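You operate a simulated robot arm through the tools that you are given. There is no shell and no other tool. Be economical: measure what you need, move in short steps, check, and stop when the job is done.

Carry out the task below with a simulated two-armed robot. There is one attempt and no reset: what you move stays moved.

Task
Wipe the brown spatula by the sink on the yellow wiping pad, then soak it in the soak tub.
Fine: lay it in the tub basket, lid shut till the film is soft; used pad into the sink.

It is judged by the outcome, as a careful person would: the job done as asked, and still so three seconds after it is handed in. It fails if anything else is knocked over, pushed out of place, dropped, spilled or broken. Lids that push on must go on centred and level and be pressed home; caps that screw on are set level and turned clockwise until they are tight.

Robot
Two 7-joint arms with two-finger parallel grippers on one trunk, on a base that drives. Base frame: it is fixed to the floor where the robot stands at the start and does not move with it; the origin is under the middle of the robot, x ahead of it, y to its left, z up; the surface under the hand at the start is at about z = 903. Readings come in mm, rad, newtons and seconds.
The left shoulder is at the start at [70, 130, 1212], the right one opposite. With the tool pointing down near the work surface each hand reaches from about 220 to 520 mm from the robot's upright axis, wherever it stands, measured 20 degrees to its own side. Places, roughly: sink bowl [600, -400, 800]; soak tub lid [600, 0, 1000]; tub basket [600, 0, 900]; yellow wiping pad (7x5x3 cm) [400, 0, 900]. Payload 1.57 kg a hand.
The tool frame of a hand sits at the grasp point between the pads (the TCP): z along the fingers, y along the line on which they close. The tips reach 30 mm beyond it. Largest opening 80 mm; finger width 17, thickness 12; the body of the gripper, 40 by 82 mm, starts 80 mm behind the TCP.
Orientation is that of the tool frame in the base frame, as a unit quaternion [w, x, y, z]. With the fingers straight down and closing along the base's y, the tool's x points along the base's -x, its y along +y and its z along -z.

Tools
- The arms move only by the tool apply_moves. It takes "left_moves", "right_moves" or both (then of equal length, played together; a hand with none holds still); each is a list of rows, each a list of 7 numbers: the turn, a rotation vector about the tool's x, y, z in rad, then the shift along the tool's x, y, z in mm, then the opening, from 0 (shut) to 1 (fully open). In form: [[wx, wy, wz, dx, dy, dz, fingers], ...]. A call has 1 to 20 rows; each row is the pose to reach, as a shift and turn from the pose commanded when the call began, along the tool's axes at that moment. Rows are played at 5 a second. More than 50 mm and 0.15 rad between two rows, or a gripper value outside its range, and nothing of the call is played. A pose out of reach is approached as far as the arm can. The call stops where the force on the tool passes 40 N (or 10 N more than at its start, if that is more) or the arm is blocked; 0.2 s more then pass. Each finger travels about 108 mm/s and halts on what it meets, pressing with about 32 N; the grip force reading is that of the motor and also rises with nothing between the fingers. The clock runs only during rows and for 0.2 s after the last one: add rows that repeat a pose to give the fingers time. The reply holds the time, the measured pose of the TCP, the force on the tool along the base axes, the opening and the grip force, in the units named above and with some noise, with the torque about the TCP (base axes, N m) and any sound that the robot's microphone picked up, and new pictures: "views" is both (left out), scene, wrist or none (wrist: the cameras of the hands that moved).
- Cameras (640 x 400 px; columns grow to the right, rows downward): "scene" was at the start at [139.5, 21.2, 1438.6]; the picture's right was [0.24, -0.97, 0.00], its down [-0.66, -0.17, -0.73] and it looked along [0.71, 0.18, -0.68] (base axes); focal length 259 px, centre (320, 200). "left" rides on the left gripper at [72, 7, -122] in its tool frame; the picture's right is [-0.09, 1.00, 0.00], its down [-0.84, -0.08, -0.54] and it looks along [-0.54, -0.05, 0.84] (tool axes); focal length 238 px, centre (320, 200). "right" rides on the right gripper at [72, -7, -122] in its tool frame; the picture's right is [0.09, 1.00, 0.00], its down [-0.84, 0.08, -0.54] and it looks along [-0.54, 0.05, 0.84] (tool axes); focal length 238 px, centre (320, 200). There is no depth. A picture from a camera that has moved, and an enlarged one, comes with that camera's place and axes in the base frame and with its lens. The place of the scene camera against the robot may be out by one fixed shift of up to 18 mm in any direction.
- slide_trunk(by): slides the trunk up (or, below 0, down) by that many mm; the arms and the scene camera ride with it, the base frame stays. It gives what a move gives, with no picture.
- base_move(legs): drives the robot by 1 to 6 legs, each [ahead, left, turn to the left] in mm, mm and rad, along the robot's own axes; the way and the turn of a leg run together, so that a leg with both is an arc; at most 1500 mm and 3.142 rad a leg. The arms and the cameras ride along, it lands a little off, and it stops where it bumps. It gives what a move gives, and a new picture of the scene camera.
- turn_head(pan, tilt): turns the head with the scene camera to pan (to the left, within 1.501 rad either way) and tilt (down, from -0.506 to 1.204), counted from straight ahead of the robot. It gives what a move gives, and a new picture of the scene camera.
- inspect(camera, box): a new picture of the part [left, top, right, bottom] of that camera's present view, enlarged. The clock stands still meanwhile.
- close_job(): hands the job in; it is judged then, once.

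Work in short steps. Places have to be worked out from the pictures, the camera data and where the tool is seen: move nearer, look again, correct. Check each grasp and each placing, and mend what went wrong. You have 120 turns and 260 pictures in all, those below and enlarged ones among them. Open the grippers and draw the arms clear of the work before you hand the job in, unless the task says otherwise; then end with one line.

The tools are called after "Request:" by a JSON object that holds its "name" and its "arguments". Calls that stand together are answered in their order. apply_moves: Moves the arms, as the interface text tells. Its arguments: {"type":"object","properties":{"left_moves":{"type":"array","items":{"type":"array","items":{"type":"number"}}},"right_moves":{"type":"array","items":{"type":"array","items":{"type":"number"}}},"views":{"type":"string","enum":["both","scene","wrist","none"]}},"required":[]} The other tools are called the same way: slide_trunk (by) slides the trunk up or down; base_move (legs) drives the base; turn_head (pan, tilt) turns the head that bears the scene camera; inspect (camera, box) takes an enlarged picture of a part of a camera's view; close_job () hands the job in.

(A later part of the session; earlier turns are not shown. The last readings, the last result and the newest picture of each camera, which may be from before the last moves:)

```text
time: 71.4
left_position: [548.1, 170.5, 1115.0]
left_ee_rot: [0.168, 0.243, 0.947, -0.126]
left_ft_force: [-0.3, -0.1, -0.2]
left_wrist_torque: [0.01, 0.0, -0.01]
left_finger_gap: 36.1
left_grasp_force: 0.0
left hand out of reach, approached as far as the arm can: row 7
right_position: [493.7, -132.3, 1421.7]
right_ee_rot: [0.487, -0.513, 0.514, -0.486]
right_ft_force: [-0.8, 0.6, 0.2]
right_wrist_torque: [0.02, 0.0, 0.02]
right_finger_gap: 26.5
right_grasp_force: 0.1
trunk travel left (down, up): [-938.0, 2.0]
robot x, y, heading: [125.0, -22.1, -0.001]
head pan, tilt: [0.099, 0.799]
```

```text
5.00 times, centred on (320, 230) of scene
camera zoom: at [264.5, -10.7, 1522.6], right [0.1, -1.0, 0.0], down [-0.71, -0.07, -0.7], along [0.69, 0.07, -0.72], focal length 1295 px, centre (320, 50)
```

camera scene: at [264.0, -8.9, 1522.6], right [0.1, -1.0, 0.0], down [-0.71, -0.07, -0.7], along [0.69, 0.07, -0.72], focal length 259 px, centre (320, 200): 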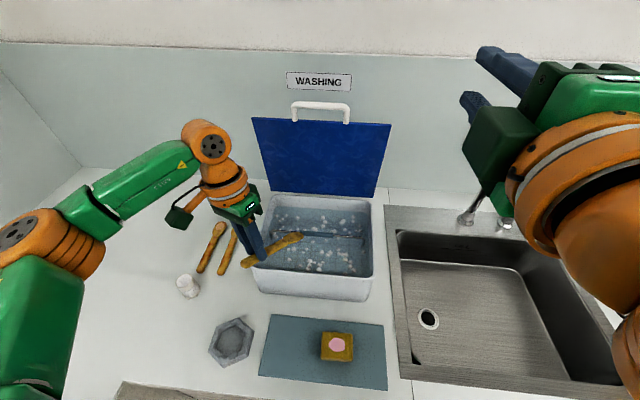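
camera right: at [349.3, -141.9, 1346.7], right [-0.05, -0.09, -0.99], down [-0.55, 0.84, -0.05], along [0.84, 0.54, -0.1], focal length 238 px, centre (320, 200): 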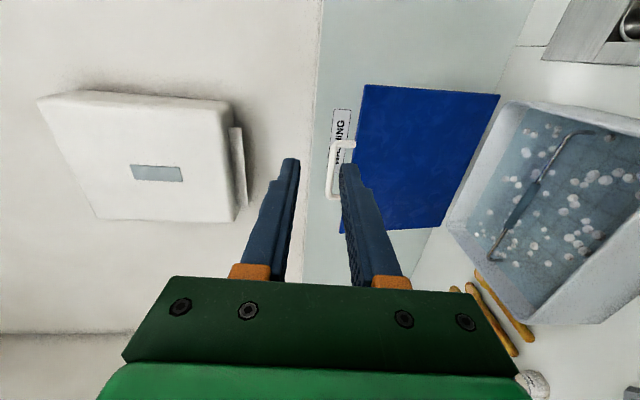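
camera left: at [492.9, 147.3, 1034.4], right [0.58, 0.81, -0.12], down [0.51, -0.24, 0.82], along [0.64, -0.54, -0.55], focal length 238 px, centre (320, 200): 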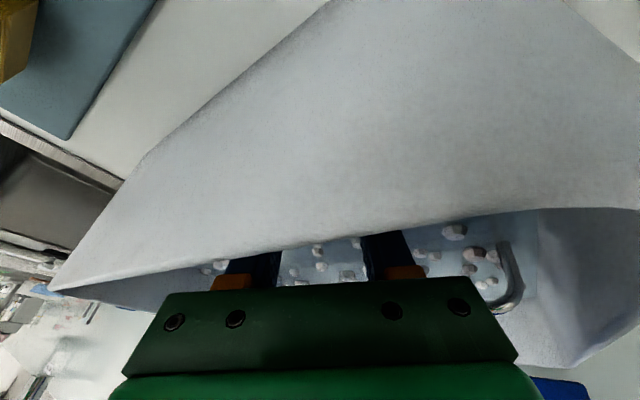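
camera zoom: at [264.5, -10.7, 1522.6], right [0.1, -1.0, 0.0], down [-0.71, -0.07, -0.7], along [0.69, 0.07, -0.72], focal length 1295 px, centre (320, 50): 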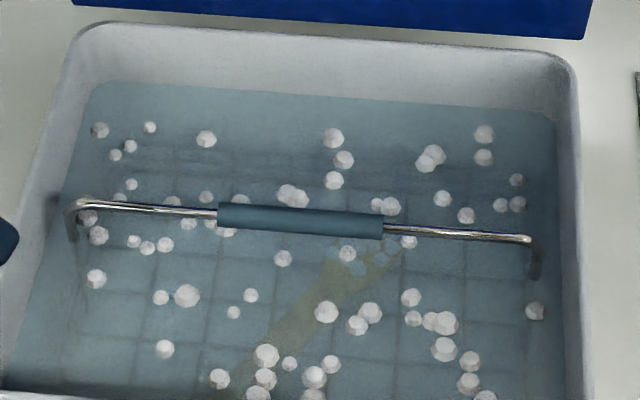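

The spatula lies fully in the basket. Now return base/trunk to the earlier lid-handling position to close the lid.

Request:
{"name": "base_move", "arguments": {"legs": [[-24, 66, 0]]}}

Request:
{"name": "slide_trunk", "arguments": {"by": -88}}

Request:
{"name": "inspect", "arguments": {"camera": "right", "box": [240, 60, 560, 260]}}

```text
time: 72.4
left_position: [528.0, 227.4, 1113.4]
left_ee_rot: [0.166, 0.245, 0.947, -0.123]
left_ft_force: [0.7, -0.8, 0.6]
left_wrist_torque: [0.05, 0.02, 0.02]
left_finger_gap: 36.4
left_grasp_force: 0.1
right_position: [473.1, -79.3, 1420.2]
right_ee_rot: [0.487, -0.511, 0.518, -0.483]
right_ft_force: [0.6, -0.6, 0.7]
right_wrist_torque: [0.01, -0.01, 0.09]
right_finger_gap: 26.4
right_grasp_force: 0.0
trunk travel left (down, up): [-938.0, 2.0]
robot x, y, heading: [100.8, 47.4, -0.003]
head pan, tilt: [0.099, 0.799]
camera scene: at [245.5, 41.7, 1522.1], right [0.1, -1.0, -0.01], down [-0.72, -0.06, -0.7], along [0.69, 0.07, -0.72], focal length 259 px, centre (320, 200)
```

scene: 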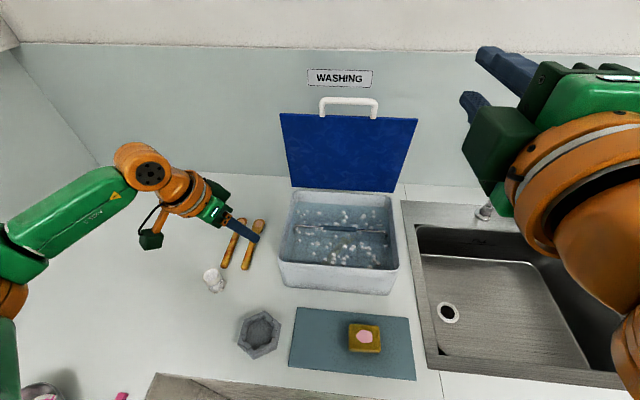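

```text
time: 73.6
left_position: [524.5, 235.2, 1025.6]
left_ee_rot: [0.168, 0.244, 0.947, -0.126]
left_ft_force: [0.3, -0.7, -0.9]
left_wrist_torque: [0.02, 0.02, 0.0]
left_finger_gap: 35.9
left_grasp_force: 0.2
right_position: [470.3, -69.1, 1332.4]
right_ee_rot: [0.486, -0.512, 0.515, -0.486]
right_ft_force: [-0.4, -0.6, 0.4]
right_wrist_torque: [-0.01, -0.02, 0.01]
right_finger_gap: 26.4
right_grasp_force: 0.1
trunk travel left (down, up): [-850.0, 90.0]
robot x, y, heading: [101.3, 42.8, -0.007]
head pan, tilt: [0.099, 0.799]
```

```text
2.00 times, centred on (400, 160) of right
camera zoom: at [348.7, -141.6, 1346.6], right [-0.06, -0.09, -0.99], down [-0.54, 0.84, -0.05], along [0.84, 0.54, -0.1], focal length 477 px, centre (160, 280)
```

zoom: 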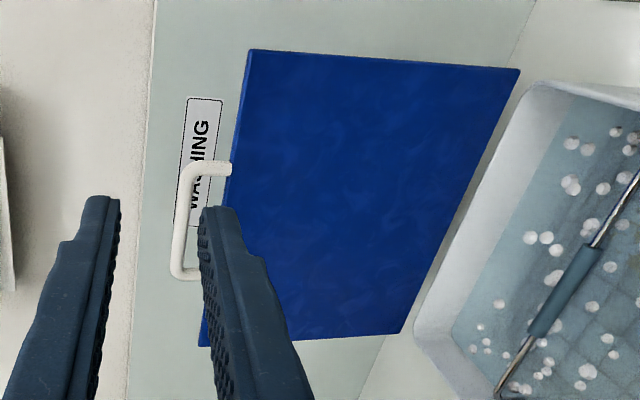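

Bar now at about (726, 40, 1290). Approach in two stages along the reverse path.

Request:
{"name": "apply_moves", "arguments": {"right_moves": [[0, 0, 0, -25, 11, 40, 0.3], [0, 0, 0, -50, 22, 80, 0.3], [0, 0, 0, -75, 33, 120, 0.3], [0, 0, 0, -99, 42, 160, 0.3]], "views": "wrist"}}

```text
time: 74.6
left_position: [527.3, 237.3, 1024.8]
left_ee_rot: [0.167, 0.244, 0.947, -0.128]
left_ft_force: [0.1, -0.5, 0.9]
left_wrist_torque: [-0.03, 0.03, -0.01]
left_finger_gap: 35.8
left_grasp_force: 0.0
right_position: [624.9, 29.7, 1279.5]
right_ee_rot: [-0.486, 0.514, -0.513, 0.486]
right_ft_force: [0.5, 0.2, -0.3]
right_wrist_torque: [0.01, 0.03, -0.03]
right_finger_gap: 24.0
right_grasp_force: 0.0
trunk travel left (down, up): [-850.0, 90.0]
robot x, y, heading: [101.8, 41.9, -0.004]
head pan, tilt: [0.099, 0.799]
camera right: at [503.1, -42.5, 1293.8], right [-0.06, -0.09, -0.99], down [-0.55, 0.84, -0.05], along [0.84, 0.54, -0.1], focal length 238 px, centre (320, 200)
```

right: 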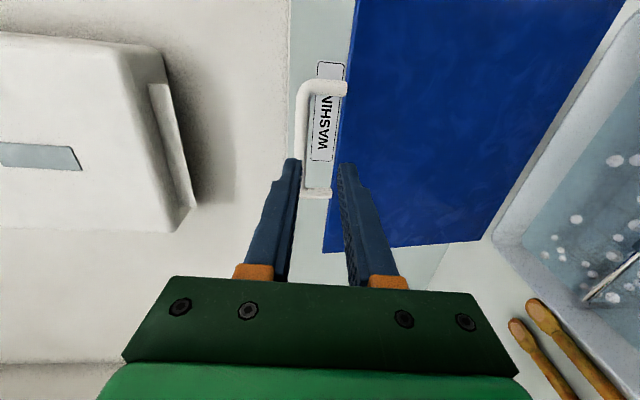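

Correct height by ~+11 mm and advance.

Request:
{"name": "apply_moves", "arguments": {"right_moves": [[0, 0, 0, 0, -12, 15, 0.3], [0, 0, 0, 0, -13.5, 45, 0.3], [0, 0, 0, 0, -14.5, 65, 0.3]], "views": "wrist"}}

```text
time: 75.4
left_position: [525.2, 235.6, 1024.9]
left_ee_rot: [0.168, 0.244, 0.947, -0.128]
left_ft_force: [-0.5, 0.3, 0.5]
left_wrist_torque: [-0.01, 0.02, 0.0]
left_finger_gap: 35.9
left_grasp_force: 0.0
right_position: [693.1, 30.8, 1292.9]
right_ee_rot: [0.486, -0.513, 0.514, -0.486]
right_ft_force: [-0.8, -0.3, 0.4]
right_wrist_torque: [-0.04, 0.03, 0.03]
right_finger_gap: 23.9
right_grasp_force: 0.1
trunk travel left (down, up): [-850.0, 90.0]
robot x, y, heading: [100.5, 47.8, 0.003]
head pan, tilt: [0.099, 0.799]
camera right: at [570.6, -42.3, 1307.2], right [-0.06, -0.09, -0.99], down [-0.54, 0.84, -0.05], along [0.84, 0.54, -0.1], focal length 238 px, centre (320, 200)
```

right: 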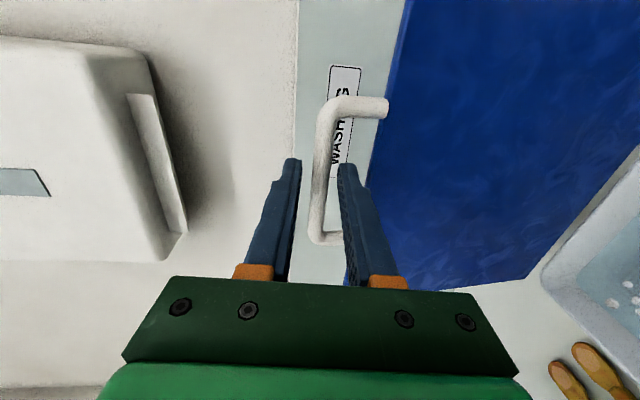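

Bar sits between the fingers; advance 12 mm and grip.

Request:
{"name": "apply_moves", "arguments": {"right_moves": [[0, 0, 0, 0, -0.5, 12, 0.3], [0, 0, 0, 0, -0.5, 12, 0.1], [0, 0, 0, 0, -0.5, 12, 0], [0, 0, 0, 0, -0.5, 12, 0]], "views": "wrist"}}

```text
time: 76.4
left_position: [526.3, 235.8, 1025.0]
left_ee_rot: [0.167, 0.244, 0.947, -0.128]
left_ft_force: [0.1, -0.2, 0.5]
left_wrist_torque: [0.02, -0.02, -0.01]
left_finger_gap: 35.8
left_grasp_force: 0.2
right_position: [706.0, 29.9, 1292.7]
right_ee_rot: [0.485, -0.513, 0.515, -0.485]
right_ft_force: [0.7, -1.2, -5.0]
right_wrist_torque: [-0.34, 0.1, -0.03]
right_finger_gap: 11.3
right_grasp_force: 28.9
trunk travel left (down, up): [-850.0, 90.0]
robot x, y, heading: [102.4, 45.0, -0.005]
head pan, tilt: [0.099, 0.799]
camera right: at [583.6, -43.0, 1306.4], right [-0.06, -0.09, -0.99], down [-0.54, 0.84, -0.05], along [0.84, 0.54, -0.1], focal length 238 px, centre (320, 200)
```

right: 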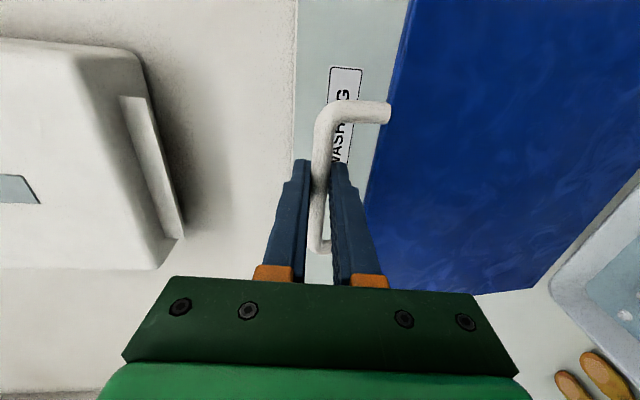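

Gripped. Lower the lid along the reverse arc, first half.

Request:
{"name": "apply_moves", "arguments": {"right_moves": [[-0.034, 0, 0, 0, 7.6, -31.4, 0], [-0.074, 0, 0, 0, 18.9, -61.5, 0], [-0.114, 0, 0, 0, 33.4, -90.1, 0], [-0.154, 0, 0, 0, 51.5, -116.6, 0], [-0.194, 0, 0, 0, 72.7, -140.7, 0], [-0.234, 0, 0, 0, 96.4, -162, 0]], "views": "scene"}}

```text
time: 77.8
left_position: [523.1, 233.7, 1026.7]
left_ee_rot: [0.169, 0.244, 0.947, -0.126]
left_ft_force: [-0.2, -0.2, 0.4]
left_wrist_torque: [0.0, 0.02, -0.02]
left_finger_gap: 36.1
left_grasp_force: 0.0
right_position: [536.3, 29.0, 1206.1]
right_ee_rot: [0.423, -0.564, 0.569, -0.423]
right_ft_force: [-1.9, -4.3, 2.3]
right_wrist_torque: [-0.24, -0.15, -0.11]
right_finger_gap: 11.6
right_grasp_force: 28.9
trunk travel left (down, up): [-850.0, 90.0]
robot x, y, heading: [102.6, 43.4, -0.002]
head pan, tilt: [0.099, 0.799]
camera scene: at [239.0, 50.5, 1434.8], right [0.1, -1.0, 0.0], down [-0.71, -0.07, -0.7], along [0.69, 0.07, -0.72], focal length 259 px, centre (320, 200)
```

scene: 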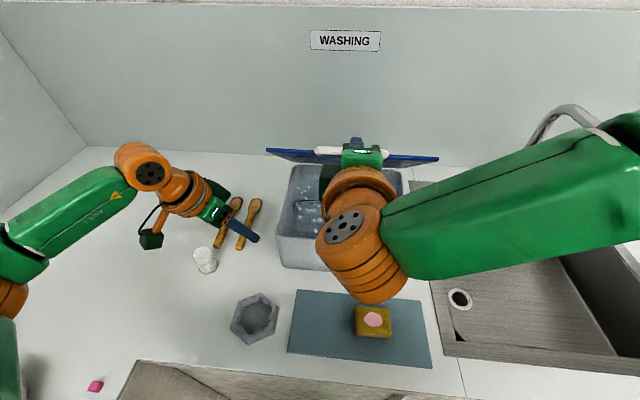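

Continue the arc down to nearly shut.

Request:
{"name": "apply_moves", "arguments": {"right_moves": [[-0.06, 0, 0, 0, 29.6, -11.6, 0], [-0.12, 0, 0, 0, 60.2, -19.7, 0], [-0.18, 0, 0, 0, 91.7, -23.6, 0], [-0.23, 0, 0, 0, 123.5, -23.9, 0], [-0.28, 0, 0, 0, 155.3, -20.2, 0], [-0.31, 0, 0, 0, 176.1, -15.6, 0]], "views": "both"}}

```text
time: 79.2
left_position: [523.0, 235.6, 1026.7]
left_ee_rot: [0.169, 0.244, 0.946, -0.126]
left_ft_force: [-0.7, -0.1, -0.2]
left_wrist_torque: [0.03, 0.02, 0.0]
left_finger_gap: 36.0
left_grasp_force: 0.2
right_position: [471.8, 29.5, 1044.0]
right_ee_rot: [0.331, -0.625, 0.625, -0.329]
right_ft_force: [-3.3, -2.5, -0.7]
right_wrist_torque: [-0.01, 0.03, -0.09]
right_finger_gap: 11.5
right_grasp_force: 29.1
trunk travel left (down, up): [-850.0, 90.0]
robot x, y, heading: [99.5, 49.6, 0.003]
head pan, tilt: [0.099, 0.799]
camera scene: at [238.7, 52.6, 1434.8], right [0.1, -1.0, 0.0], down [-0.71, -0.07, -0.7], along [0.69, 0.07, -0.72], focal length 259 px, centre (320, 200)
camera right: at [375.3, -42.6, 1118.6], right [-0.56, -0.09, -0.82], down [-0.49, 0.84, 0.24], along [0.67, 0.54, -0.51], focal length 238 px, centre (320, 200)
```

scene: 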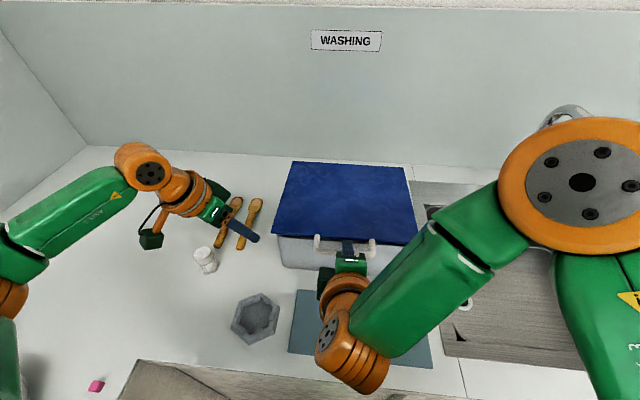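
right: 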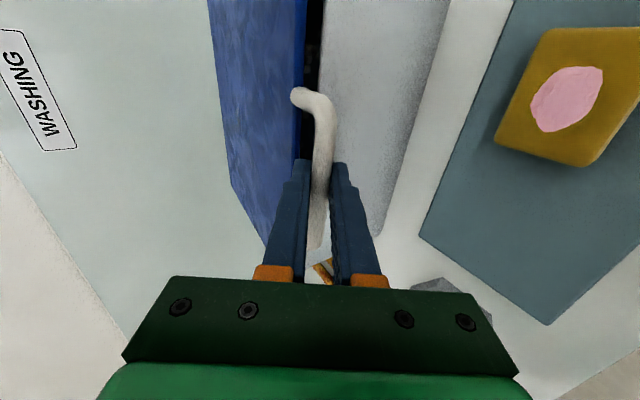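

Almost shut. Lower further until the lid seats (watch force).

Request:
{"name": "apply_moves", "arguments": {"right_moves": [[0, 0, 0, 0, 3.3, 2.3, 0], [0, 0, 0, 0, 6.6, 4.5, 0], [0, 0, 0, 0, 9, 6.2, 0], [0, 0, 0, 0, 11, 7.5, 0]], "views": "wrist"}}

```text
time: 80.2
left_position: [523.4, 236.1, 1026.6]
left_ee_rot: [0.169, 0.245, 0.946, -0.127]
left_ft_force: [-0.9, 0.1, 0.8]
left_wrist_torque: [0.0, 0.02, 0.01]
left_finger_gap: 35.9
left_grasp_force: 0.1
right_position: [472.0, 28.7, 1032.1]
right_ee_rot: [0.33, -0.625, 0.626, -0.33]
right_ft_force: [-2.4, -0.8, -0.4]
right_wrist_torque: [0.31, -0.06, 0.24]
right_finger_gap: 11.5
right_grasp_force: 29.2
trunk travel left (down, up): [-850.0, 90.0]
robot x, y, heading: [101.4, 45.4, 0.003]
head pan, tilt: [0.099, 0.799]
camera right: at [374.9, -42.4, 1104.5], right [-0.56, -0.09, -0.82], down [-0.49, 0.84, 0.24], along [0.67, 0.54, -0.51], focal length 238 px, centre (320, 200)
```

right: 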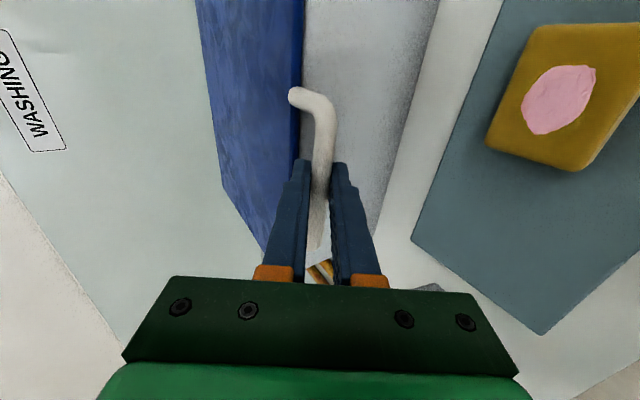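

Nearly seated; press a few mm more until resistance.

Request:
{"name": "apply_moves", "arguments": {"right_moves": [[0, 0, 0, 0, 1.6, 1.1, 0], [0, 0, 0, 0, 3.2, 2.2, 0], [0, 0, 0, 0, 4, 2.7, 0]], "views": "wrist"}}

```text
time: 81.0
left_position: [521.5, 235.0, 1027.7]
left_ee_rot: [0.17, 0.244, 0.946, -0.126]
left_ft_force: [-0.5, 0.7, 0.3]
left_wrist_torque: [0.0, 0.03, 0.03]
left_finger_gap: 36.0
left_grasp_force: 0.1
right_position: [471.8, 30.2, 1028.6]
right_ee_rot: [0.334, -0.622, 0.625, -0.333]
right_ft_force: [5.8, -2.2, 32.7]
right_wrist_torque: [0.24, -0.4, 0.25]
right_finger_gap: 11.3
right_grasp_force: 29.1
trunk travel left (down, up): [-850.0, 90.0]
robot x, y, heading: [101.5, 45.5, -0.001]
head pan, tilt: [0.099, 0.799]
camera right: at [374.0, -42.3, 1101.0], right [-0.55, -0.09, -0.83], down [-0.49, 0.84, 0.24], along [0.67, 0.54, -0.51], focal length 238 px, centre (320, 200)
```

right: 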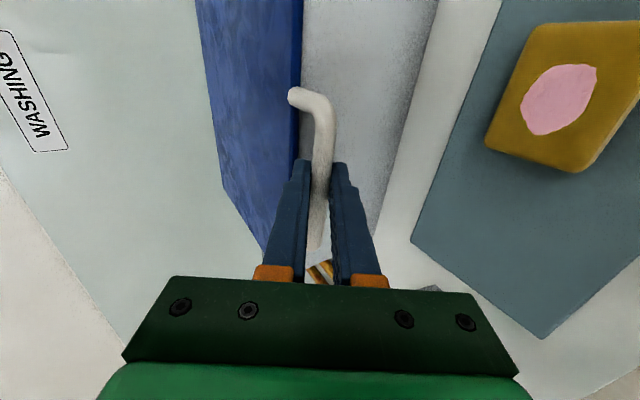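

Seated firmly (33 N reaction). Ease off, open and back the hand out.

Request:
{"name": "apply_moves", "arguments": {"right_moves": [[0, 0, 0, 0, -2, -1.4, 0], [0, 0, 0, 0, -2, -1.4, 0.3], [0, 0, 0, 0, -2, -1.4, 0.5], [0, 0, 0, 0, -2, -1.4, 0.5], [0, 0, 0, 0, -2, -30, 0.5], [0, 0, 0, 0, -4, -70, 0.5]], "views": "both"}}

```text
time: 82.4
left_position: [523.3, 236.4, 1026.5]
left_ee_rot: [0.168, 0.243, 0.947, -0.126]
left_ft_force: [-0.3, -0.3, -0.3]
left_wrist_torque: [-0.01, 0.02, 0.01]
left_finger_gap: 35.7
left_grasp_force: 0.0
right_position: [412.8, 30.9, 1069.5]
right_ee_rot: [0.331, -0.624, 0.625, -0.331]
right_ft_force: [0.0, -0.3, 0.1]
right_wrist_torque: [0.0, -0.02, 0.02]
right_finger_gap: 40.0
right_grasp_force: 0.0
trunk travel left (down, up): [-850.0, 90.0]
robot x, y, heading: [99.8, 46.7, 0.0]
head pan, tilt: [0.099, 0.799]
camera scene: at [238.3, 54.0, 1434.8], right [0.1, -1.0, 0.0], down [-0.71, -0.07, -0.7], along [0.7, 0.07, -0.72], focal length 259 px, centre (320, 200)
camera right: at [316.0, -41.7, 1142.7], right [-0.56, -0.09, -0.82], down [-0.49, 0.84, 0.24], along [0.67, 0.54, -0.51], focal length 238 px, centre (320, 200)
```

scene: 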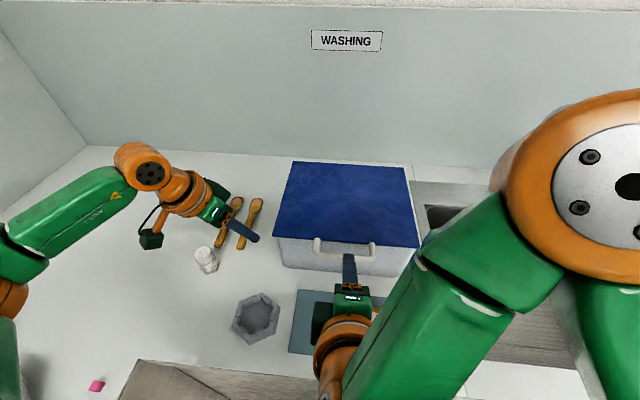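
right: 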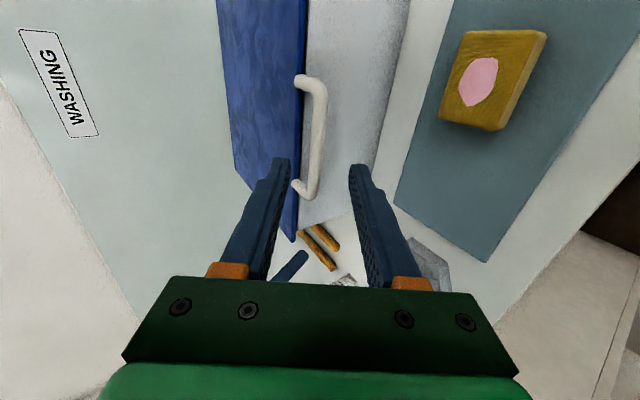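

Lid is shut. Raise the left hand clear first, and turn the right hand to point down while lifting.

Request:
{"name": "apply_moves", "arguments": {"left_moves": [[0, 0, 0, -12, -5, -27, 0.45], [0, 0, 0, -24, -9, -55, 0.45], [0, 0, 0, -10, -22, -70, 0.45], [0, 0, 0, 5, -35, -85, 0.45], [0, 0, 0, 20, -46, -93, 0.45], [0, 0, 0, 31, -53, -100, 0.45], [0, 0, 0, 31, -53, -100, 0.45]], "right_moves": [[0, 0, 0, 0, -6, -12, 0.5], [-0.14, 0, 0, 0, -12, -24, 0.6], [-0.28, 0, 0, 0, -18, -34, 0.7], [-0.42, 0, 0, 0, -24, -44, 0.8], [-0.56, 0, 0, 0, -29, -52, 0.9], [-0.7, 0, 0, 0, -32, -58, 1], [-0.84, 0, 0, 0, -32, -58, 1]], "views": "scene"}}

```text
time: 84.0
left_position: [449.2, 238.5, 1113.2]
left_ee_rot: [0.166, 0.244, 0.947, -0.128]
left_ft_force: [0.0, 0.1, -0.2]
left_wrist_torque: [-0.04, 0.02, -0.01]
left_finger_gap: 35.9
left_grasp_force: 0.0
right_position: [389.0, 30.8, 1126.1]
right_ee_rot: [0.046, -0.705, 0.706, -0.045]
right_ft_force: [-0.1, -0.1, 0.4]
right_wrist_torque: [0.01, -0.01, -0.01]
right_finger_gap: 79.8
right_grasp_force: 0.1
trunk travel left (down, up): [-850.0, 90.0]
robot x, y, heading: [102.8, 42.6, -0.002]
head pan, tilt: [0.099, 0.799]
camera scene: at [242.3, 53.8, 1434.4], right [0.1, -1.0, 0.0], down [-0.71, -0.07, -0.7], along [0.69, 0.07, -0.72], focal length 259 px, centre (320, 200)
```

scene: 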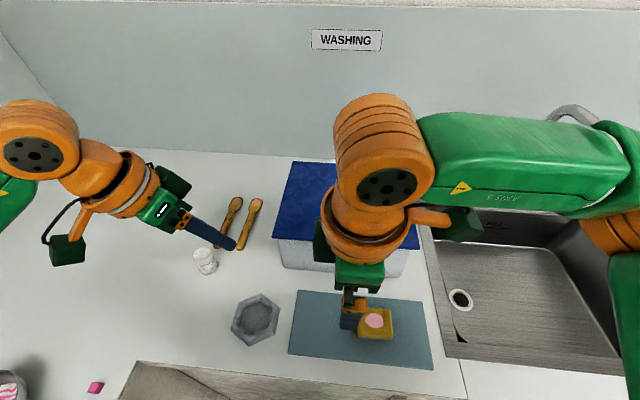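

Drive back and to the right for reaching the pad and the sink.

Request:
{"name": "base_move", "arguments": {"legs": [[-55, -105, 0]]}}

Request:
{"name": "apply_moves", "arguments": {"right_moves": [[-0.13, 0, 0, 0, -20, 5, 1], [-0.13, 0, 0, 0, -40, 10, 1]], "views": "wrist"}}

```text
time: 85.3
left_position: [395.3, 136.3, 1113.5]
left_ee_rot: [0.167, 0.242, 0.947, -0.129]
left_ft_force: [-0.1, -0.6, -0.5]
left_wrist_torque: [0.01, 0.01, -0.01]
left_finger_gap: 36.2
left_grasp_force: 0.0
right_position: [336.1, -68.8, 1125.9]
right_ee_rot: [-0.046, 0.706, -0.705, 0.047]
right_ft_force: [-0.3, 0.1, -0.1]
right_wrist_torque: [-0.03, 0.03, -0.02]
right_finger_gap: 80.0
right_grasp_force: 0.1
trunk travel left (down, up): [-850.0, 90.0]
robot x, y, heading: [46.7, -57.6, -0.003]
head pan, tilt: [0.099, 0.799]
camera scene: at [188.7, -46.3, 1434.3], right [0.1, -0.99, 0.0], down [-0.71, -0.08, -0.7], along [0.69, 0.07, -0.72], focal length 259 px, centre (320, 200)
```

scene: 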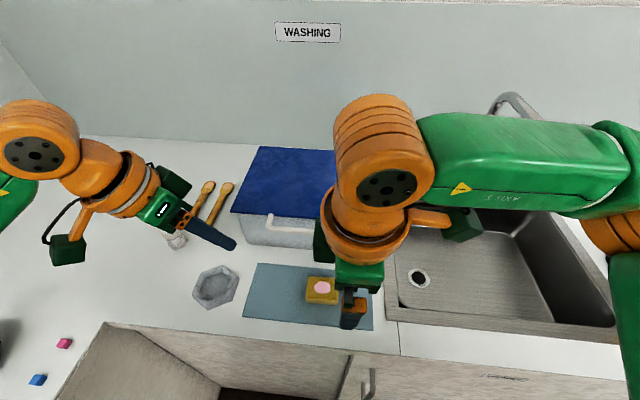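

```text
time: 85.9
left_position: [393.6, 135.5, 1114.0]
left_ee_rot: [0.168, 0.242, 0.947, -0.127]
left_ft_force: [0.7, 0.5, 0.0]
left_wrist_torque: [0.0, -0.03, 0.0]
left_finger_gap: 36.1
left_grasp_force: 0.0
right_position: [333.3, -75.8, 1122.2]
right_ee_rot: [0.0, 0.707, -0.707, 0.001]
right_ft_force: [-0.9, -0.4, 0.4]
right_wrist_torque: [0.0, -0.01, 0.01]
right_finger_gap: 79.7
right_grasp_force: 0.0
right hand out of reach, approached as far as the arm can: row 1, 2
trunk travel left (down, up): [-850.0, 90.0]
robot x, y, heading: [45.1, -58.4, 0.005]
head pan, tilt: [0.099, 0.799]
camera right: at [339.7, -147.6, 1245.2], right [-1.0, -0.09, 0.0], down [-0.08, 0.84, 0.54], along [-0.05, 0.54, -0.84], focal length 238 px, centre (320, 200)
```

right: 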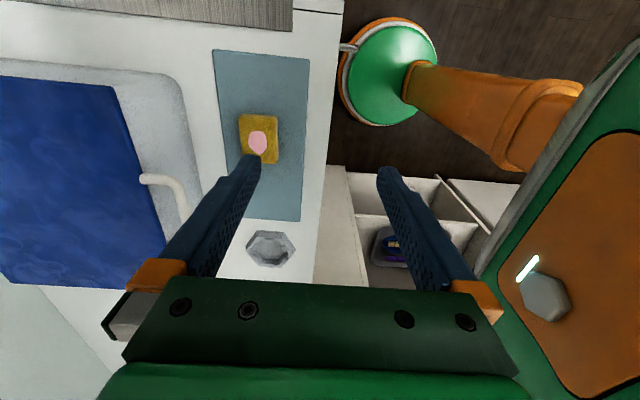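

Yaw-90 restricts reach here. I'll yaw back to 0 and grip the pad across its 70 mm side; shift base left 90 mm so the pad is on the right arm's side.

Request:
{"name": "base_move", "arguments": {"legs": [[0, 90, 0]]}}

Request:
{"name": "apply_moves", "arguments": {"right_moves": [[0, 0, 0.143, -3, 0, 0, 1], [0, 0, 0.286, -6, 0, 0, 1], [0, 0, 0.428, -9, 0, 0, 1], [0, 0, 0.571, -12, 0, 0, 1], [0, 0, 0.714, -12, 0, 0, 1], [0, 0, 0.857, 0, 0, 0, 1], [0, 0, 1.0, 10, -5, 0, 1], [0, 0, 1.142, 20, -10, 0, 1], [0, 0, 1.285, 30, -15, 0, 1], [0, 0, 1.428, 36, -20, 0, 1], [0, 0, 1.571, 41, -25, 0, 1]], "views": "both"}}

```text
time: 87.0
left_position: [392.4, 215.7, 1114.8]
left_ee_rot: [0.167, 0.243, 0.947, -0.124]
left_ft_force: [-0.2, -0.5, 0.3]
left_wrist_torque: [0.02, -0.01, 0.01]
left_finger_gap: 35.9
left_grasp_force: 0.1
right_position: [332.4, 4.5, 1122.5]
right_ee_rot: [-0.003, 0.707, -0.707, -0.002]
right_ft_force: [0.8, 0.0, -0.1]
right_wrist_torque: [0.04, -0.02, -0.03]
right_finger_gap: 80.3
right_grasp_force: 0.1
trunk travel left (down, up): [-850.0, 90.0]
robot x, y, heading: [46.4, 26.9, 0.001]
head pan, tilt: [0.099, 0.799]
camera scene: at [186.5, 28.9, 1434.6], right [0.1, -0.99, -0.01], down [-0.71, -0.07, -0.7], along [0.69, 0.07, -0.72], focal length 259 px, centre (320, 200)
```

scene: 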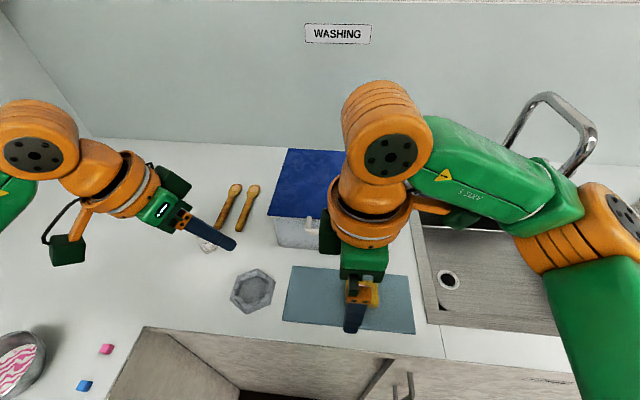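

```text
time: 89.4
left_position: [393.1, 220.4, 1114.3]
left_ee_rot: [0.168, 0.243, 0.947, -0.128]
left_ft_force: [-1.1, 0.6, 0.3]
left_wrist_torque: [-0.01, -0.03, -0.02]
left_finger_gap: 35.8
left_grasp_force: 0.1
right_position: [357.9, -31.9, 1124.6]
right_ee_rot: [0.003, 0.002, 1.0, 0.001]
right_ft_force: [0.9, 0.3, 0.4]
right_wrist_torque: [-0.02, 0.0, 0.03]
right_finger_gap: 79.8
right_grasp_force: 0.0
trunk travel left (down, up): [-850.0, 90.0]
robot x, y, heading: [46.8, 25.8, 0.001]
head pan, tilt: [0.099, 0.799]
camera scene: at [186.6, 35.7, 1434.5], right [0.1, -0.99, 0.0], down [-0.71, -0.07, -0.7], along [0.69, 0.07, -0.72], focal length 259 px, centre (320, 200)
camera right: at [286.1, -39.3, 1246.2], right [-0.09, 1.0, 0.0], down [0.84, 0.07, 0.54], along [0.54, 0.05, -0.84], focal length 238 px, centre (320, 200)
```

scene: 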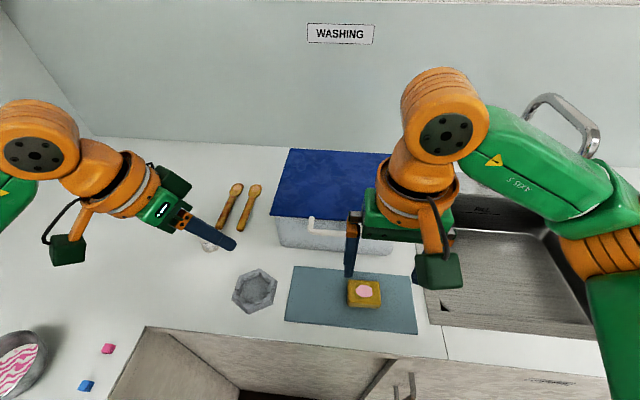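
right: 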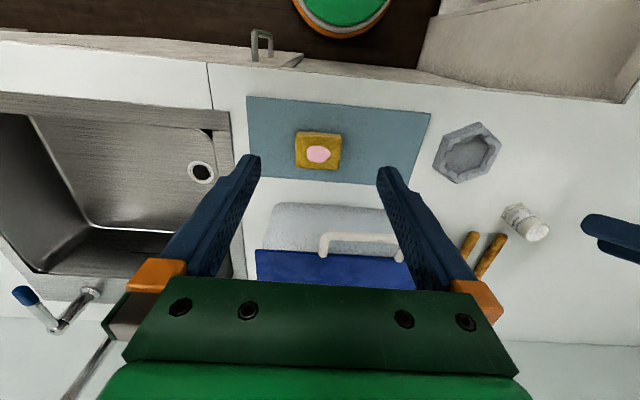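

Pad at about (407, −30). Move above it and zoom for alignment.

Request:
{"name": "apply_moves", "arguments": {"right_moves": [[0, 0, 0, -25, 1, 40, 1], [0, 0, 0, -49, 2, 80, 1], [0, 0, 0, -49, 2, 120, 1]], "views": "wrist"}}

Request:
{"name": "inspect", "arguments": {"camera": "right", "box": [220, 60, 440, 200]}}

```text
time: 90.2
left_position: [393.5, 220.3, 1115.0]
left_ee_rot: [0.168, 0.242, 0.947, -0.126]
left_ft_force: [-0.1, -0.4, 0.5]
left_wrist_torque: [0.02, 0.02, -0.03]
left_finger_gap: 36.2
left_grasp_force: 0.0
right_position: [410.1, -30.7, 1001.2]
right_ee_rot: [0.002, 0.001, 1.0, 0.001]
right_ft_force: [-0.1, -1.0, -0.8]
right_wrist_torque: [-0.02, -0.01, 0.0]
right_finger_gap: 80.3
right_grasp_force: 0.1
trunk travel left (down, up): [-850.0, 90.0]
robot x, y, heading: [51.0, 28.1, 0.002]
head pan, tilt: [0.099, 0.799]
camera right: at [337.5, -38.2, 1123.4], right [-0.09, 1.0, 0.0], down [0.84, 0.08, 0.54], along [0.54, 0.05, -0.84], focal length 238 px, centre (320, 200)
```

right: 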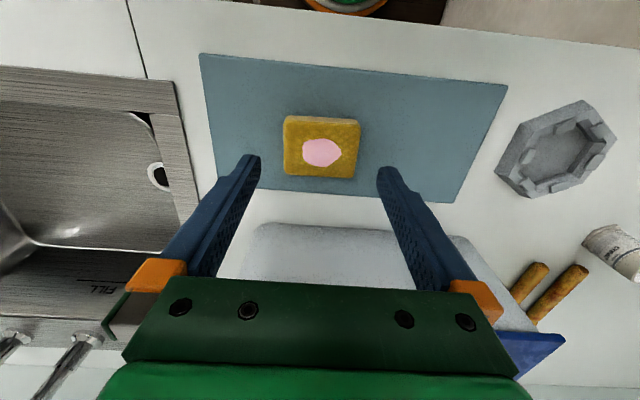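

```text
2.86 times, centred on (330, 130) of right
camera zoom: at [337.5, -38.2, 1123.4], right [-0.09, 1.0, 0.0], down [0.84, 0.08, 0.54], along [0.54, 0.05, -0.84], focal length 681 px, centre (291, 400)
```

zoom: 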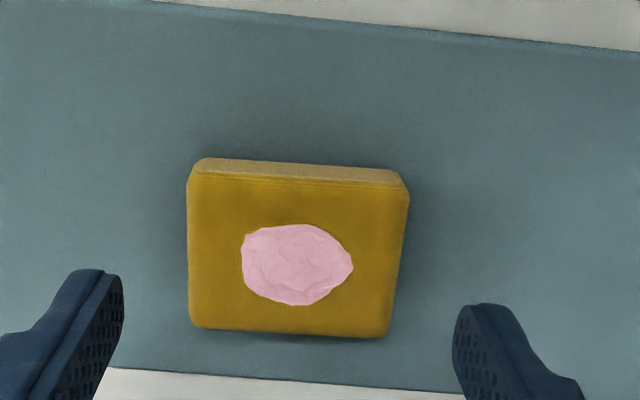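

Pad is well centred between the fingers (63 mm wide). Descend to grip height and close.

Request:
{"name": "apply_moves", "arguments": {"right_moves": [[0, 0, 0, 0, 0, 30, 1], [0, 0, 0, 0, 0, 52, 1], [0, 0, 0, 0, 0, 58, 1], [0, 0, 0, 0, 0, 58, 0.6], [0, 0, 0, 0, 0, 58, 0.4], [0, 0, 0, 0, 0, 58, 0.4]], "views": "wrist"}}

```text
time: 91.6
left_position: [393.1, 219.4, 1114.0]
left_ee_rot: [0.167, 0.243, 0.947, -0.126]
left_ft_force: [-0.1, -0.8, 0.9]
left_wrist_torque: [0.0, -0.01, -0.03]
left_finger_gap: 36.2
left_grasp_force: 0.1
right_position: [407.7, -28.5, 944.5]
right_ee_rot: [0.001, 0.001, 1.0, 0.001]
right_ft_force: [0.1, -0.5, -0.5]
right_wrist_torque: [0.04, 0.01, 0.03]
right_finger_gap: 63.4
right_grasp_force: 31.8
trunk travel left (down, up): [-850.0, 90.0]
robot x, y, heading: [48.1, 28.2, -0.003]
head pan, tilt: [0.099, 0.799]
camera right: at [336.3, -36.0, 1066.0], right [-0.09, 1.0, 0.0], down [0.84, 0.08, 0.54], along [0.54, 0.05, -0.84], focal length 238 px, centre (320, 200)
```

right: 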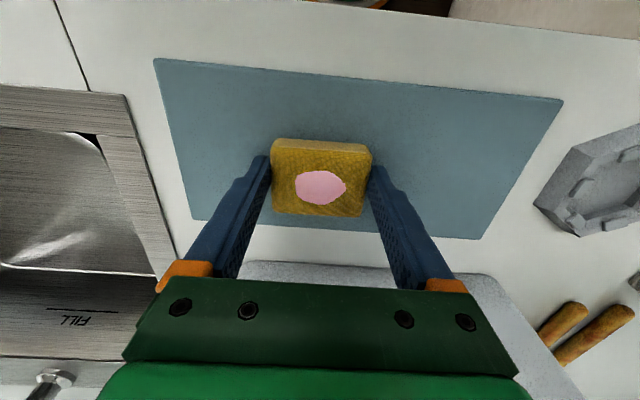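

Pad gripped (63 mm). Lift 130 mm.

Request:
{"name": "apply_moves", "arguments": {"right_moves": [[0, 0, 0, 0, 0, -40, 0.4], [0, 0, 0, 0, 0, -85, 0.4], [0, 0, 0, 0, 0, -130, 0.4]], "views": "none"}}

Request:
{"name": "base_move", "arguments": {"legs": [[0, -260, 0]]}}

Request:
{"name": "inspect", "arguments": {"camera": "right", "box": [0, 0, 640, 400]}}

```text
time: 92.4
left_position: [392.7, 221.1, 1114.3]
left_ee_rot: [0.168, 0.243, 0.947, -0.128]
left_ft_force: [-0.2, -0.3, -0.4]
left_wrist_torque: [0.0, -0.01, 0.02]
left_finger_gap: 36.1
left_grasp_force: 0.0
right_position: [413.1, -28.8, 1075.6]
right_ee_rot: [0.001, -0.001, 1.0, 0.0]
right_ft_force: [0.3, -0.1, -0.8]
right_wrist_torque: [0.04, -0.05, -0.03]
right_finger_gap: 63.3
right_grasp_force: 31.8
trunk travel left (down, up): [-850.0, 90.0]
robot x, y, heading: [47.4, 21.7, 0.004]
head pan, tilt: [0.099, 0.799]
```

```text
time: 94.2
left_position: [392.3, -41.7, 1112.9]
left_ee_rot: [0.167, 0.241, 0.947, -0.128]
left_ft_force: [-0.9, 0.2, -0.1]
left_wrist_torque: [-0.01, 0.02, 0.0]
left_finger_gap: 36.2
left_grasp_force: 0.1
right_position: [416.2, -289.4, 1074.9]
right_ee_rot: [0.001, -0.002, 1.0, -0.001]
right_ft_force: [0.2, -0.1, -0.2]
right_wrist_torque: [-0.05, 0.0, -0.02]
right_finger_gap: 63.5
right_grasp_force: 32.1
trunk travel left (down, up): [-850.0, 90.0]
robot x, y, heading: [51.1, -241.1, 0.009]
head pan, tilt: [0.099, 0.799]
camera scene: at [187.3, -225.9, 1434.5], right [0.11, -0.99, 0.0], down [-0.71, -0.08, -0.7], along [0.69, 0.07, -0.72], focal length 259 px, centre (320, 200)
```

scene: 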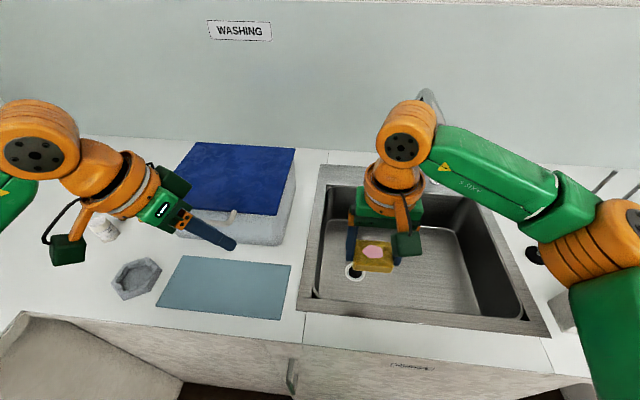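

```text
1.00 times, centred on (320, 200) of right (not enlarged: the box is as wide or as high as the picture)
camera zoom: at [343.1, -296.9, 1197.2], right [-0.1, 1.0, 0.0], down [0.84, 0.08, 0.54], along [0.54, 0.05, -0.84], focal length 238 px, centre (320, 200)
```

zoom: 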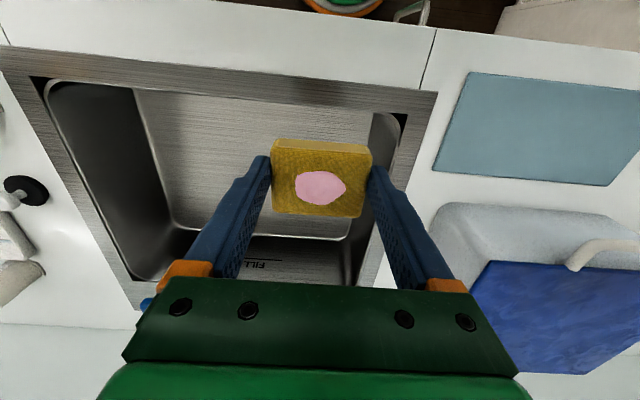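

Look at the faucet's position before moving forward over the sink.

Request:
{"name": "turn_head", "arguments": {"pan": -0.35, "tilt": 0.6}}

```text
time: 95.2
left_position: [392.7, -43.3, 1113.9]
left_ee_rot: [0.169, 0.239, 0.948, -0.125]
left_ft_force: [0.1, -0.2, 0.7]
left_wrist_torque: [-0.04, 0.01, 0.02]
left_finger_gap: 36.1
left_grasp_force: 0.0
right_position: [415.6, -292.5, 1075.9]
right_ee_rot: [0.001, -0.001, 1.0, 0.001]
right_ft_force: [0.6, -0.6, -0.3]
right_wrist_torque: [-0.02, 0.02, 0.0]
right_finger_gap: 63.5
right_grasp_force: 32.0
trunk travel left (down, up): [-850.0, 90.0]
robot x, y, heading: [51.3, -238.2, 0.001]
head pan, tilt: [-0.351, 0.6]
camera scene: at [190.3, -267.7, 1451.4], right [-0.34, -0.94, 0.0], down [-0.53, 0.19, -0.82], along [0.78, -0.28, -0.57], focal length 259 px, centre (320, 200)
```

scene: 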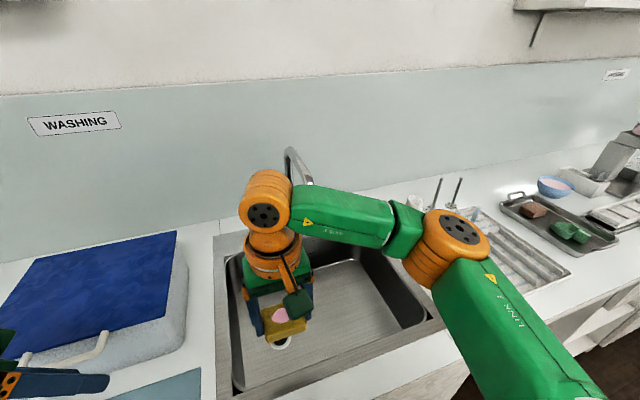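

Spout tip is around x≈620, y≈−395, so (480, −330) is clear. Move there and descend into the bowl.

Request:
{"name": "apply_moves", "arguments": {"right_moves": [[0, 0, 0, -32, -19, 0, 0.4], [0, 0, 0, -65, -38, 0, 0.4], [0, 0, 0, -65, -38, 45, 0.4], [0, 0, 0, -65, -38, 90, 0.4], [0, 0, 0, -65, -38, 135, 0.4], [0, 0, 0, -65, -38, 170, 0.4]], "views": "both"}}

```text
time: 96.5
left_position: [394.0, -44.6, 1114.6]
left_ee_rot: [0.168, 0.24, 0.948, -0.127]
left_ft_force: [-0.7, 0.4, 0.0]
left_wrist_torque: [0.02, -0.02, 0.02]
left_finger_gap: 36.2
left_grasp_force: 0.1
right_position: [482.7, -328.1, 901.8]
right_ee_rot: [0.002, -0.001, 1.0, 0.001]
right_ft_force: [-0.2, -0.5, 0.1]
right_wrist_torque: [0.02, 0.02, -0.01]
right_finger_gap: 63.5
right_grasp_force: 32.1
trunk travel left (down, up): [-850.0, 90.0]
robot x, y, heading: [45.6, -237.9, 0.009]
head pan, tilt: [-0.351, 0.6]
camera scene: at [190.8, -267.1, 1451.4], right [-0.34, -0.94, 0.0], down [-0.53, 0.19, -0.82], along [0.78, -0.28, -0.57], focal length 259 px, centre (320, 200)
camera right: at [410.4, -335.4, 1024.0], right [-0.1, 1.0, 0.0], down [0.83, 0.08, 0.54], along [0.54, 0.05, -0.84], focal length 238 px, centre (320, 200)
```

scene: 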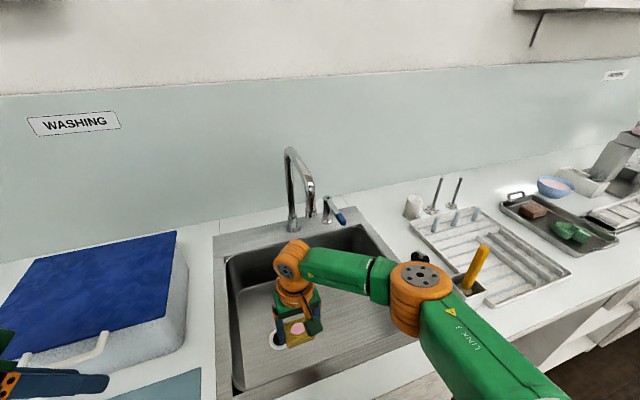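
right: 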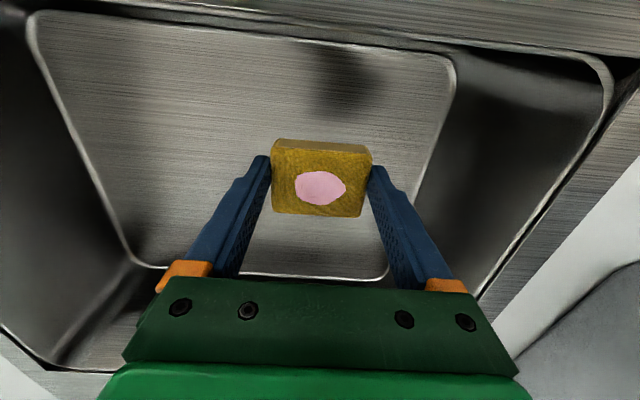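

Still above the floor. Shift 25 mm forward (camera clearance from the rim) and continue down in small steps.

Request:
{"name": "apply_moves", "arguments": {"right_moves": [[0, 0, 0, -25, 0, 15, 0.4], [0, 0, 0, -25, 0, 30, 0.4], [0, 0, 0, -25, 0, 42, 0.4], [0, 0, 0, -25, 0, 54, 0.4], [0, 0, 0, -25, 0, 62, 0.4]], "views": "both"}}

```text
time: 97.8
left_position: [393.5, -43.6, 1114.0]
left_ee_rot: [0.168, 0.24, 0.948, -0.126]
left_ft_force: [0.2, -0.6, -0.6]
left_wrist_torque: [-0.01, 0.03, 0.01]
left_finger_gap: 36.0
left_grasp_force: 0.0
right_position: [500.2, -331.9, 844.8]
right_ee_rot: [0.001, -0.003, 1.0, 0.001]
right_ft_force: [0.1, 0.5, 0.1]
right_wrist_torque: [0.0, 0.0, 0.0]
right_finger_gap: 63.6
right_grasp_force: 32.0
right hand out of reach, approached as far as the arm can: row 4, 5
trunk travel left (down, up): [-850.0, 90.0]
robot x, y, heading: [50.0, -240.2, 0.006]
head pan, tilt: [-0.351, 0.6]
camera scene: at [190.5, -267.4, 1451.4], right [-0.34, -0.94, 0.0], down [-0.53, 0.19, -0.82], along [0.78, -0.28, -0.57], focal length 259 px, centre (320, 200)
camera right: at [428.2, -338.9, 967.6], right [-0.1, 1.0, 0.0], down [0.84, 0.08, 0.54], along [0.54, 0.05, -0.84], focal length 238 px, centre (320, 200)
```

scene: 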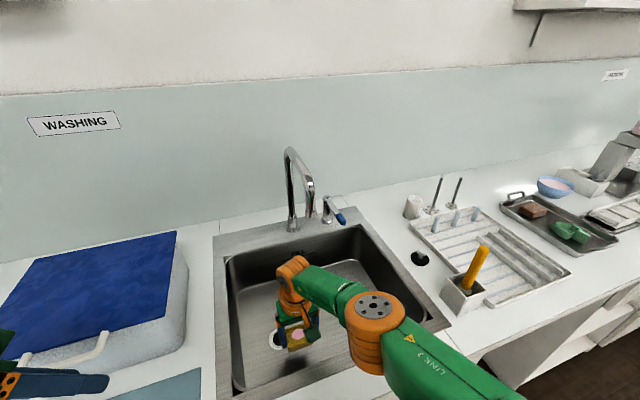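
right: 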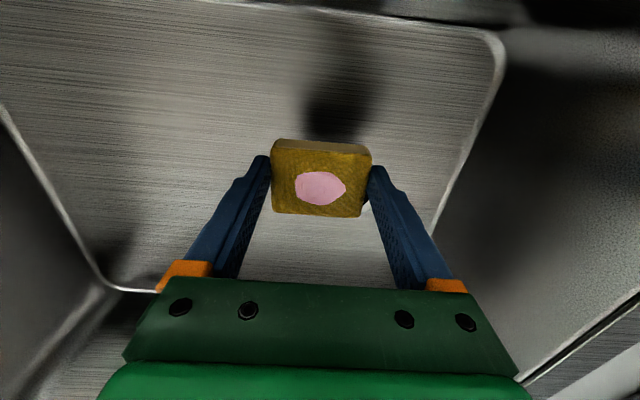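

Out of reach lower; slide the trunk down 35 mm to bring the pad to the bowl floor.

Request:
{"name": "slide_trunk", "arguments": {"by": -35}}

Request:
{"name": "inspect", "arguments": {"camera": "right", "box": [0, 0, 640, 400]}}

Request:
{"name": "inspect", "arguments": {"camera": "scene", "box": [220, 220, 460, 390]}}

```text
time: 98.5
left_position: [392.5, -42.9, 1078.1]
left_ee_rot: [0.169, 0.241, 0.947, -0.127]
left_ft_force: [0.8, -1.1, 0.4]
left_wrist_torque: [-0.03, -0.01, 0.0]
left_finger_gap: 35.9
left_grasp_force: 0.1
right_position: [499.5, -329.7, 810.3]
right_ee_rot: [0.001, -0.002, 1.0, 0.001]
right_ft_force: [0.6, 0.1, 0.3]
right_wrist_torque: [0.03, 0.01, 0.02]
right_finger_gap: 63.5
right_grasp_force: 31.8
trunk travel left (down, up): [-815.0, 125.0]
robot x, y, heading: [51.5, -238.5, -0.0]
head pan, tilt: [-0.351, 0.6]
```

```text
1.00 times, centred on (320, 200) of right (not enlarged: the box is as wide or as high as the picture)
camera zoom: at [428.1, -338.7, 932.8], right [-0.1, 1.0, 0.0], down [0.84, 0.08, 0.54], along [0.54, 0.05, -0.84], focal length 238 px, centre (320, 200)
```

zoom: 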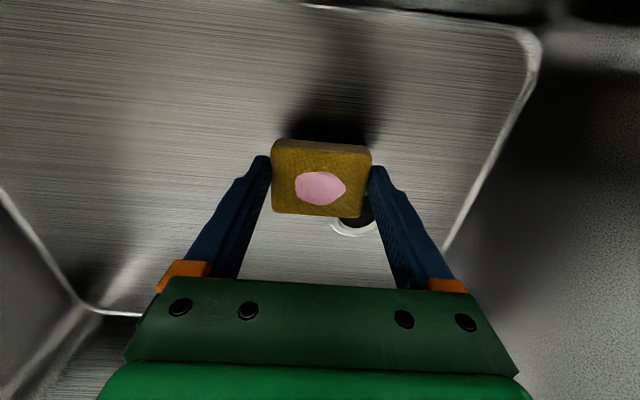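

```text
2.35 times, centred on (340, 305) of scene
camera zoom: at [190.2, -267.2, 1416.4], right [-0.34, -0.94, 0.0], down [-0.53, 0.19, -0.83], along [0.78, -0.28, -0.56], focal length 609 px, centre (273, -47)
```

zoom: 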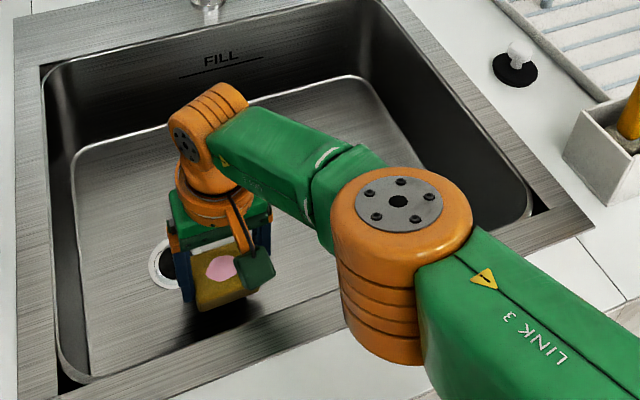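

Move 50 mm away from the drain and lower the trunk a further 20 mm.

Request:
{"name": "apply_moves", "arguments": {"right_moves": [[0, 0, 0, 0, -25, 0, 0.4], [0, 0, 0, 0, -50, 0, 0.4]], "views": "none"}}

Request:
{"name": "slide_trunk", "arguments": {"by": -20}}

Request:
{"name": "inspect", "arguments": {"camera": "right", "box": [0, 0, 640, 400]}}

```text
time: 99.1
left_position: [392.3, -45.1, 1079.6]
left_ee_rot: [0.168, 0.242, 0.947, -0.126]
left_ft_force: [-0.4, 0.2, -0.3]
left_wrist_torque: [0.03, 0.0, 0.01]
left_finger_gap: 35.9
left_grasp_force: 0.0
right_position: [501.7, -382.6, 808.2]
right_ee_rot: [0.002, -0.002, 1.0, 0.001]
right_ft_force: [0.2, -0.6, -0.5]
right_wrist_torque: [-0.02, -0.03, 0.03]
right_finger_gap: 63.7
right_grasp_force: 31.5
trunk travel left (down, up): [-815.0, 125.0]
robot x, y, heading: [48.9, -241.8, 0.003]
head pan, tilt: [-0.351, 0.6]
```

```text
time: 99.8
left_position: [393.1, -43.4, 1058.5]
left_ee_rot: [0.167, 0.24, 0.948, -0.127]
left_ft_force: [0.1, 0.7, 0.2]
left_wrist_torque: [0.0, -0.01, -0.05]
left_finger_gap: 35.8
left_grasp_force: 0.1
right_position: [500.4, -381.6, 789.4]
right_ee_rot: [0.001, -0.002, 1.0, 0.001]
right_ft_force: [0.2, -0.4, -0.2]
right_wrist_torque: [-0.01, 0.04, 0.02]
right_finger_gap: 63.5
right_grasp_force: 31.9
trunk travel left (down, up): [-795.0, 145.0]
robot x, y, heading: [47.2, -238.3, 0.009]
head pan, tilt: [-0.351, 0.6]
```

```text
1.00 times, centred on (320, 200) of right (not enlarged: the box is as wide or as high as the picture)
camera zoom: at [428.4, -389.1, 911.1], right [-0.1, 1.0, 0.0], down [0.84, 0.08, 0.54], along [0.54, 0.05, -0.84], focal length 238 px, centre (320, 200)
```

zoom: 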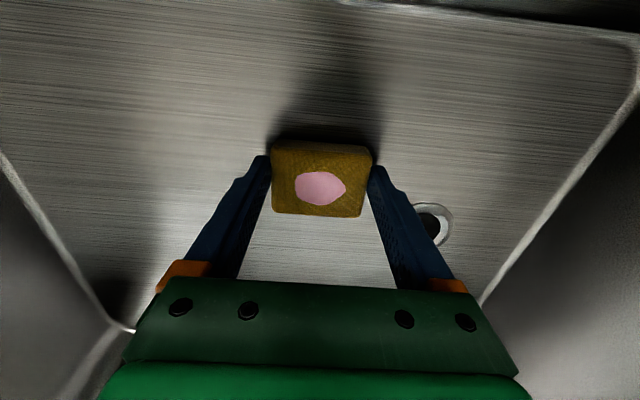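

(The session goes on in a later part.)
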